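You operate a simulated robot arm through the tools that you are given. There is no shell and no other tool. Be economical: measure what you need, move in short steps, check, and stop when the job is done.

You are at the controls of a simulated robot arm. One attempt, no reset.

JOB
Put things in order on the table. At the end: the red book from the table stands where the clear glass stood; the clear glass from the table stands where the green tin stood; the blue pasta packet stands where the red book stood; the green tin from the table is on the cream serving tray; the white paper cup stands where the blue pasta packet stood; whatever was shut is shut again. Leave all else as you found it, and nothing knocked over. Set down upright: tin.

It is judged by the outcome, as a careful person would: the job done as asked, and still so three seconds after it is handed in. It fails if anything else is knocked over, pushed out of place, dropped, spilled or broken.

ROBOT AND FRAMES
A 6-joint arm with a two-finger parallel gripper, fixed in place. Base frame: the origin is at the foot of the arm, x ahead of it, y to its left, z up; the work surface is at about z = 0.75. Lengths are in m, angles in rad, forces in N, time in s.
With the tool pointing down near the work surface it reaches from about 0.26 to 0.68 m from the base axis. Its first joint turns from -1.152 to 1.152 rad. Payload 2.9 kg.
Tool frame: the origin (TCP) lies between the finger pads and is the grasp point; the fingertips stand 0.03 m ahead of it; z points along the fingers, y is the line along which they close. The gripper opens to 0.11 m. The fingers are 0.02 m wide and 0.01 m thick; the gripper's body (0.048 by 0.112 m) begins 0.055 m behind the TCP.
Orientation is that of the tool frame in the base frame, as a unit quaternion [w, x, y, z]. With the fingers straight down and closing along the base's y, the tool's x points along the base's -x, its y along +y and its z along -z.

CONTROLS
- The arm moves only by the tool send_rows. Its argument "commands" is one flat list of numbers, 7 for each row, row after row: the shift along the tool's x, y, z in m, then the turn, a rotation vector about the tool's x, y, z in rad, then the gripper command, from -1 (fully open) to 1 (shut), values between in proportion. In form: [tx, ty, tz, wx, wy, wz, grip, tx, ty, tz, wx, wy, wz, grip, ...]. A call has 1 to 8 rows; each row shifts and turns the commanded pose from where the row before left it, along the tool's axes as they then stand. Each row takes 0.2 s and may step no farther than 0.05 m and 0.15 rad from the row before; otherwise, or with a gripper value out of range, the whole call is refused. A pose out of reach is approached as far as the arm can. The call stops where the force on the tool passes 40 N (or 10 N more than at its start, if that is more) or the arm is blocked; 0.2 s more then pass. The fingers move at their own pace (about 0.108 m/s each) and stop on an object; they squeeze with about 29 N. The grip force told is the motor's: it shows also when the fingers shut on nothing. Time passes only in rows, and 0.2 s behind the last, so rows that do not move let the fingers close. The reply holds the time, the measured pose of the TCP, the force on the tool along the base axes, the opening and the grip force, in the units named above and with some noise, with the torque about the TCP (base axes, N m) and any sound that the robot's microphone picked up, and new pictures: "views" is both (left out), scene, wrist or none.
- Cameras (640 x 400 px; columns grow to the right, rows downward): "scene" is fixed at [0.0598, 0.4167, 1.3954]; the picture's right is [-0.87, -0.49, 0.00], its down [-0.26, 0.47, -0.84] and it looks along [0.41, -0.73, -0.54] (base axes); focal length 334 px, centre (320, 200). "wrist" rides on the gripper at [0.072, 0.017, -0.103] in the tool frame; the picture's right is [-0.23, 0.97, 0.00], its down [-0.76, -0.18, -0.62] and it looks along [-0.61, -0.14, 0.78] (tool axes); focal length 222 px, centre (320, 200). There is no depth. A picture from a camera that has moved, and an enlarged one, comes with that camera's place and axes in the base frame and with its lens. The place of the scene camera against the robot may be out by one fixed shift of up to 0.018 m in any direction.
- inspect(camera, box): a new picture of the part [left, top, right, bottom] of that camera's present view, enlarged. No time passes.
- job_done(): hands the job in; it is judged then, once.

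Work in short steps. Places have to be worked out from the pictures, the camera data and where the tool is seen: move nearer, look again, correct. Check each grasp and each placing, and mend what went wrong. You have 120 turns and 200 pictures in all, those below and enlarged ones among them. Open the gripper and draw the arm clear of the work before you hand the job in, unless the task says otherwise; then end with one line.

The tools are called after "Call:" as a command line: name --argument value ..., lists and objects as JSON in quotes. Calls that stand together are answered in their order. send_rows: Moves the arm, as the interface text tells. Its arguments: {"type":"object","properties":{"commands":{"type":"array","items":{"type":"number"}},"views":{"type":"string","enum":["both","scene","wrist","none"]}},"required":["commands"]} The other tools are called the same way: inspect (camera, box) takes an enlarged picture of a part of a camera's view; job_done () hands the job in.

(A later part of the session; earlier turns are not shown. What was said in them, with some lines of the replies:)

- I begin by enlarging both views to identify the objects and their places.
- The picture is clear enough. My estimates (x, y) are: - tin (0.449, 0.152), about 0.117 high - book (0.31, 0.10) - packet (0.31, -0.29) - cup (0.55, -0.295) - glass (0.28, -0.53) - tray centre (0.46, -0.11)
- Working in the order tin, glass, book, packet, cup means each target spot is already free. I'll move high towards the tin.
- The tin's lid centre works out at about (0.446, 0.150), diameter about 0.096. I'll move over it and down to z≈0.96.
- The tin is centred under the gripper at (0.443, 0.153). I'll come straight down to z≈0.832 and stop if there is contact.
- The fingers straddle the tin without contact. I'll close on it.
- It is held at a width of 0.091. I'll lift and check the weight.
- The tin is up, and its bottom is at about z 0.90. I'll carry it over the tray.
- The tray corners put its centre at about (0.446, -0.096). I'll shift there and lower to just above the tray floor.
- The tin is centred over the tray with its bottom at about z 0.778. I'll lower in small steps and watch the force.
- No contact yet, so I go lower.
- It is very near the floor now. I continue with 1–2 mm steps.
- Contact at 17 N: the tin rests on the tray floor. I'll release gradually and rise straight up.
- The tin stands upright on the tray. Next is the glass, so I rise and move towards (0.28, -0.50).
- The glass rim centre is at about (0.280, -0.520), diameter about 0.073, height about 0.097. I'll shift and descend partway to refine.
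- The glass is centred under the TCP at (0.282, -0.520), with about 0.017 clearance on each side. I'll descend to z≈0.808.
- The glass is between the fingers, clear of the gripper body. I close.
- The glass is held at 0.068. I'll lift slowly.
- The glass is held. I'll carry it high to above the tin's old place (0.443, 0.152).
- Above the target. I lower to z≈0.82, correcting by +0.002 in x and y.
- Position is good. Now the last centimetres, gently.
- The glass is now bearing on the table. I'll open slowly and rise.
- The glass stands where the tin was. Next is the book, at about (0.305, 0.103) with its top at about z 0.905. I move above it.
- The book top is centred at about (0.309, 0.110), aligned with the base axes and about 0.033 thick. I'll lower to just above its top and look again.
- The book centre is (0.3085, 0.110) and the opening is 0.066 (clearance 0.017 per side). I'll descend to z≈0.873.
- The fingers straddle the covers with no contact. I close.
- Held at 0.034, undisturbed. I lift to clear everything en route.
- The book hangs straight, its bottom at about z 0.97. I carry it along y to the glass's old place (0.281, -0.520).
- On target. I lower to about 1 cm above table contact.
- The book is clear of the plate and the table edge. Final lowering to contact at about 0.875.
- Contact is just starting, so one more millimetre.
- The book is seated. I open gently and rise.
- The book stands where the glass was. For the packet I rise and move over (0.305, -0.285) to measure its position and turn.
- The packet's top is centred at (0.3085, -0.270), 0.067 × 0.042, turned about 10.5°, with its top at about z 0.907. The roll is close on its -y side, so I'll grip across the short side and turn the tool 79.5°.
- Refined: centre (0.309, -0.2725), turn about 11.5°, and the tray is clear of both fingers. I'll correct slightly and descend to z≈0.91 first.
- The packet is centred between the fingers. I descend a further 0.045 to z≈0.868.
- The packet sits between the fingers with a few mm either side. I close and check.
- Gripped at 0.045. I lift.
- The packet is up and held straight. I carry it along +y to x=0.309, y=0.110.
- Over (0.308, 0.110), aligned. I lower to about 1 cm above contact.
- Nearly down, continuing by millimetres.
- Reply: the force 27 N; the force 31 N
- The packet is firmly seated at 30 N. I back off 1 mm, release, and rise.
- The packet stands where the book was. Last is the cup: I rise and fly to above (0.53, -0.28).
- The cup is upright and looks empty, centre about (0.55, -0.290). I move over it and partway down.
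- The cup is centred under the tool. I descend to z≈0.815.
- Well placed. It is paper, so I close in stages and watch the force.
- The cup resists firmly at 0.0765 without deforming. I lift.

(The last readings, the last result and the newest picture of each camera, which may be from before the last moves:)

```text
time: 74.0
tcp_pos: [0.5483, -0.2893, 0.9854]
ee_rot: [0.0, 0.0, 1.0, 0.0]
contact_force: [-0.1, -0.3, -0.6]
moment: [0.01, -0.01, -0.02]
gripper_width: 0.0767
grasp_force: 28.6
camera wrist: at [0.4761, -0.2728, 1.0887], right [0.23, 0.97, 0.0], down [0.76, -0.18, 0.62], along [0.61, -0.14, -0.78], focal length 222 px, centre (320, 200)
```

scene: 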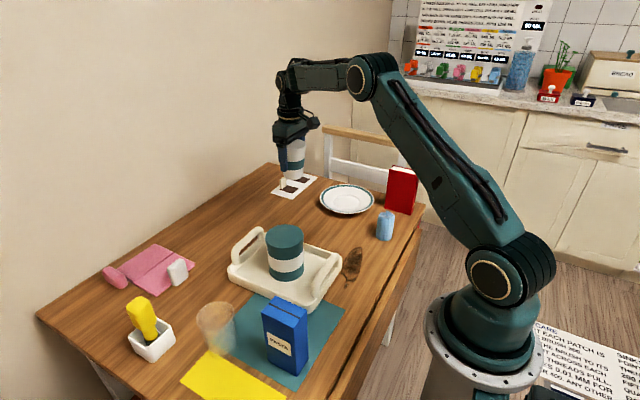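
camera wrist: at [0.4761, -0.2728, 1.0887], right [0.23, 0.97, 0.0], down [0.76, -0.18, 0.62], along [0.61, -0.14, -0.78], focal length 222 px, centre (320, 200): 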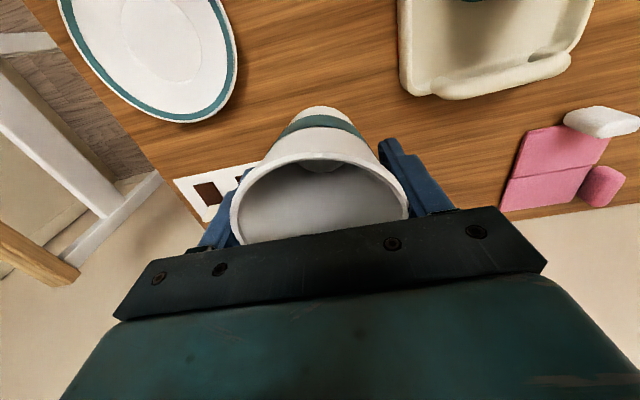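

The cup is held upright. The roll stands close to the target on its -y side, so I move over the target and then turn the tool so the fingers open along x.

Call:
send_rows --commands '[0.0403, 0.0029, 0, 0, 0, 0, 0.3, 0.0403, 0.0029, 0, 0, 0, 0, 0.3, 0.0403, 0.0029, 0, 0, 0, 0, 0.3, 0.0403, 0.0029, 0, 0, 0, 0, 0.3, 0.0403, 0.0029, 0, 0, 0, 0, 0.3, 0.0403, 0.0029, 0, 0, 0, 0, 0.3, 0, 0, 0, 0, 0, 0, 0.3]' --views "none"

Call:
send_rows --commands '[0, 0, 0, 0, 0, -0.14, 0.3, 0, 0, 0, 0, 0, -0.14, 0.3, 0, 0, 0, 0, 0, -0.14, 0.3, 0, 0, 0, 0, 0, -0.14, 0.3, 0, 0, 0, 0, 0, -0.14, 0.3, 0, 0, 0, 0, 0, -0.14, 0.3, 0, 0, 0, 0, 0, -0.14, 0.3, 0, 0, 0, 0, 0, -0.14, 0.3]' --views "none"

Call:
send_rows --commands '[0, 0, 0, 0, 0, -0.14, 0.3, 0, 0, 0, 0, 0, -0.14, 0.3, 0, 0, 0, 0, 0, -0.14, 0.3, 0, 0, 0, 0, 0, 0, 0.3]' --views "both"

```text
time: 75.6
tcp_pos: [0.3068, -0.2715, 0.9858]
ee_rot: [0.0, 0.0, 1.0, 0.0]
contact_force: [0.6, 0.8, -0.9]
moment: [-0.03, 0.0, -0.01]
gripper_width: 0.0764
grasp_force: 28.6
```

```text
time: 77.4
tcp_pos: [0.3081, -0.273, 0.9836]
ee_rot: [-0.001, -0.532, 0.847, 0.0]
contact_force: [-0.4, 0.6, -0.6]
moment: [0.0, 0.02, 0.0]
gripper_width: 0.0766
grasp_force: 28.9
```

```text
time: 78.4
tcp_pos: [0.3076, -0.2726, 0.9852]
ee_rot: [-0.001, -0.697, 0.717, -0.001]
contact_force: [0.4, -0.1, -0.6]
moment: [0.01, -0.03, 0.02]
gripper_width: 0.0764
grasp_force: 29.3
camera wrist: at [0.289, -0.3448, 1.0886], right [-0.97, 0.26, 0.0], down [0.2, 0.76, 0.62], along [0.16, 0.6, -0.78], focal length 222 px, centre (320, 200)
```

scene: 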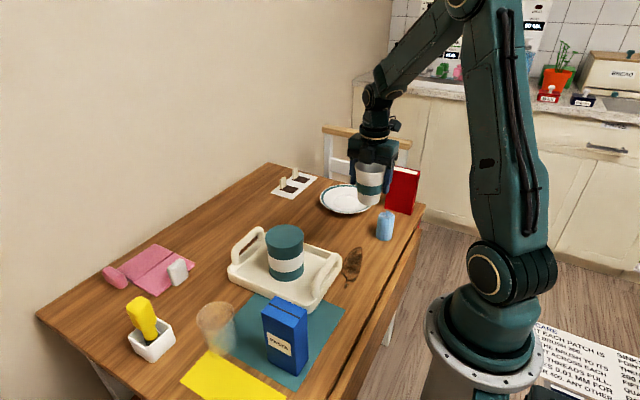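
wrist: 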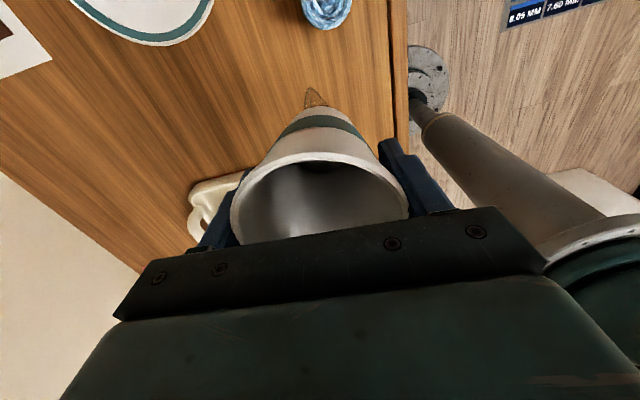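

Tool turned and cup over the target. I lower to about 1 cm above contact.

Call:
send_rows --commands '[0, 0, 0.04, 0, 0, 0, 0.3, 0, 0, 0.045, 0, 0, 0, 0.3, 0, 0, 0.04, 0, 0, 0, 0.3, 0, 0, 0.03, 0, 0, 0, 0.3, 0, 0, 0.004, 0, 0, 0, 0.3, 0, 0, 0, 0, 0, 0, 0.3]' --views "scene"

Call:
inspect --camera "scene" --box '[310, 160, 430, 270]'

```text
time: 79.8
tcp_pos: [0.3082, -0.2718, 0.8245]
ee_rot: [0.0, -0.696, 0.718, -0.001]
contact_force: [0.6, -0.4, 0.0]
moment: [-0.02, -0.04, 0.03]
gripper_width: 0.0765
grasp_force: 28.7
```

scene: 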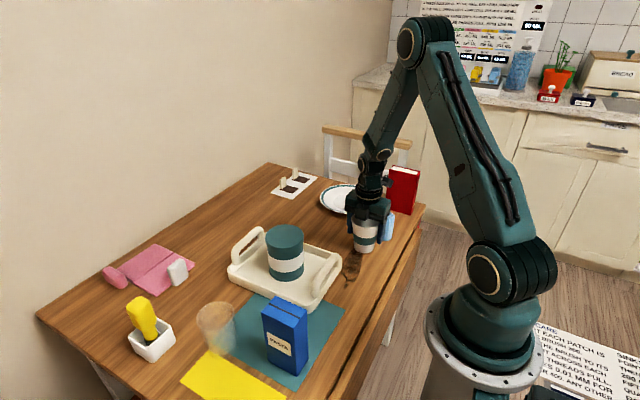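

```text
3.64 times, centred on (370, 215) of scene
camera zoom: at [0.0598, 0.4167, 1.3954], right [-0.87, -0.49, 0.0], down [-0.26, 0.47, -0.84], along [0.41, -0.73, -0.54], focal length 1214 px, centre (138, 146)
```

zoom: 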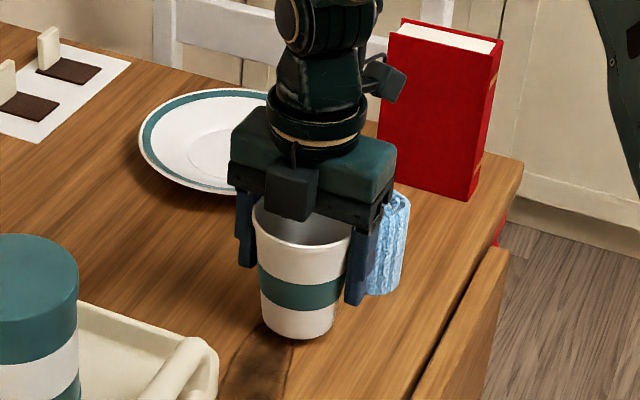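

Good position, beside the roll without touching it. Final lowering.

Call:
send_rows --commands '[0, 0, 0.005, 0, 0, 0, 0.3, 0, 0, 0.003, 0, 0, 0, 0.3, 0, 0, 0, 0, 0, 0, 0.3]' --views "none"

Call:
send_rows --commands '[0, 0, 0.0015, 0, 0, 0, 0.3, 0, 0, 0, 0, 0, 0, 0.3]' --views "none"

```text
time: 80.6
tcp_pos: [0.3077, -0.2726, 0.8166]
ee_rot: [0.001, -0.696, 0.718, 0.001]
contact_force: [0.3, -0.3, -0.8]
moment: [-0.02, -0.02, 0.01]
gripper_width: 0.0763
grasp_force: 28.6
```

```text
time: 81.2
tcp_pos: [0.3078, -0.2731, 0.8158]
ee_rot: [0.0, -0.696, 0.718, -0.001]
contact_force: [-0.1, 0.4, 0.4]
moment: [0.0, 0.0, 0.0]
gripper_width: 0.0764
grasp_force: 29.6
```

Call:
send_rows --commands '[0, 0, 0.001, 0, 0, 0, 0.3, 0, 0, 0, 0, 0, 0, 0.3]' --views "none"

```text
time: 81.8
tcp_pos: [0.3084, -0.2728, 0.8147]
ee_rot: [0.0, -0.696, 0.718, 0.0]
contact_force: [-0.3, -0.3, 1.1]
moment: [-0.04, -0.01, 0.03]
gripper_width: 0.0765
grasp_force: 29.0
```

Call:
send_rows --commands '[0, 0, 0.001, 0, 0, 0, 0.3, 0, 0, 0, 0, 0, 0, 0.3]' --views "none"

```text
time: 82.4
tcp_pos: [0.3083, -0.2715, 0.8144]
ee_rot: [0.001, -0.697, 0.717, -0.001]
contact_force: [-1.9, 3.9, 17.1]
moment: [0.1, -0.17, 0.03]
gripper_width: 0.0763
grasp_force: 29.1
```

The cup is seated at 17 N. I release and rise.

Call:
send_rows --commands '[0, 0, 0, 0, 0, 0, -0.5, 0, 0, 0, 0, 0, 0, -0.9, 0, 0, 0, 0, 0, 0, -1, 0, 0, -0.02, 0, 0, 0, -1, 0, 0, -0.05, 0, 0, 0, -1, 0, 0, -0.05, 0, 0, 0, -1, 0, 0, -0.05, 0, 0, 0, -1, 0, 0, -0.05, 0, 0, 0, -1]' --views "both"

Call:
inspect --camera "scene" --box '[310, 160, 430, 270]'

Call:
inspect --camera "scene" --box '[80, 220, 360, 400]'

```text
time: 84.2
tcp_pos: [0.3095, -0.2725, 1.0334]
ee_rot: [0.0, -0.696, 0.718, 0.0]
contact_force: [0.2, -0.1, 0.2]
moment: [0.02, -0.02, -0.01]
gripper_width: 0.1102
grasp_force: 0.0
camera wrist: at [0.2896, -0.3456, 1.1367], right [-0.97, 0.26, 0.0], down [0.2, 0.76, 0.62], along [0.16, 0.6, -0.78], focal length 222 px, centre (320, 200)
```

scene: 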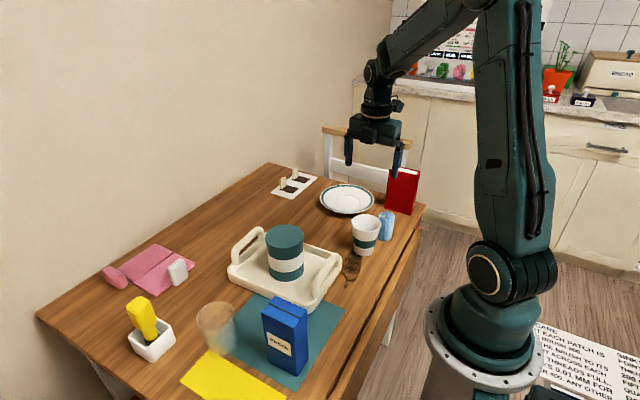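
wrist: 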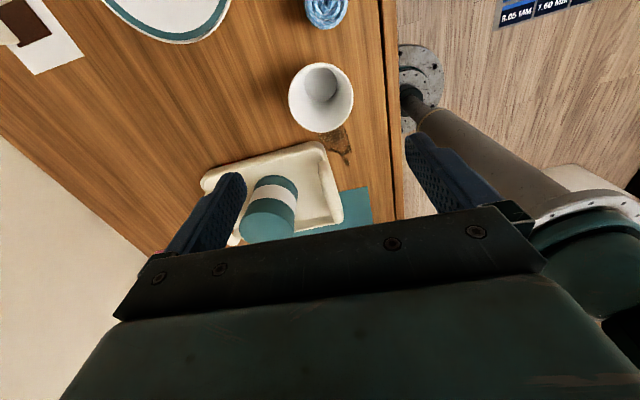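

```text
3.64 times, centred on (370, 215) of scene
camera zoom: at [0.0598, 0.4167, 1.3954], right [-0.87, -0.49, 0.0], down [-0.26, 0.47, -0.84], along [0.41, -0.73, -0.54], focal length 1214 px, centre (138, 146)
```

zoom: 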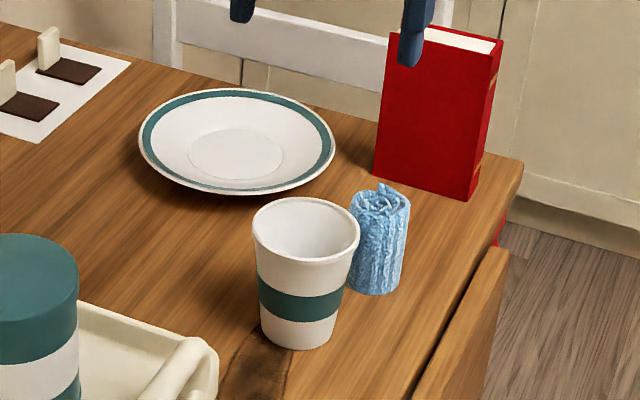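

```text
2.22 times, centred on (220, 310) of scene
camera zoom: at [0.0598, 0.4167, 1.3954], right [-0.87, -0.49, 0.0], down [-0.26, 0.47, -0.84], along [0.41, -0.73, -0.54], focal length 742 px, centre (542, -44)
```

zoom: 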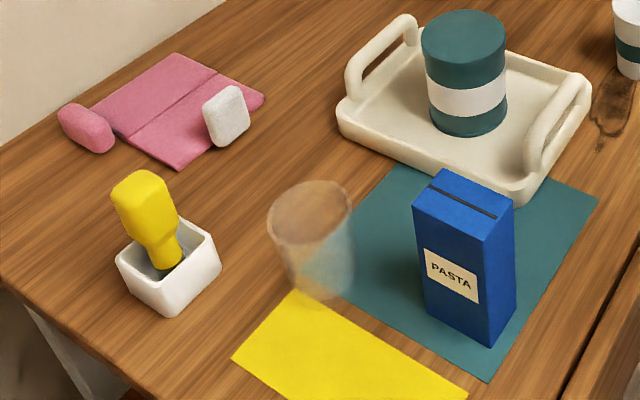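

Everything is in place and upright, and the rest is undisturbed. I raise the arm clear before handing in.

Call:
send_rows --commands '[0, 0, -0.05, 0, 0, 0, -1, 0, 0, -0.05, 0, 0, 0, -1, 0, 0, 0, 0, 0, 0, -1]' --views "scene"

```text
time: 85.0
tcp_pos: [0.3107, -0.2728, 1.1322]
ee_rot: [-0.001, -0.696, 0.718, 0.0]
contact_force: [0.4, -0.9, -0.3]
moment: [0.02, 0.0, 0.01]
gripper_width: 0.1101
grasp_force: 0.1
```

scene: 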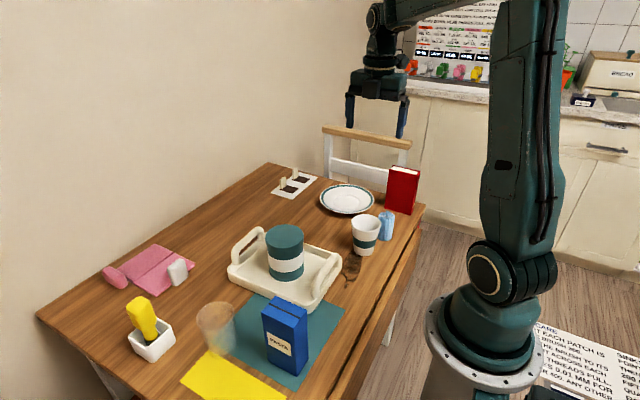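

The arm is clear, the gripper is open and empty, and the scene matches the job, so I hand it in.

Call:
job_done

```text
The job is handed in.
```

The job is handed in: the tin stands upright on the tray, the glass, book, packet and cup stand in their new places, nothing was knocked over, and I opened nothing that needed shutting.
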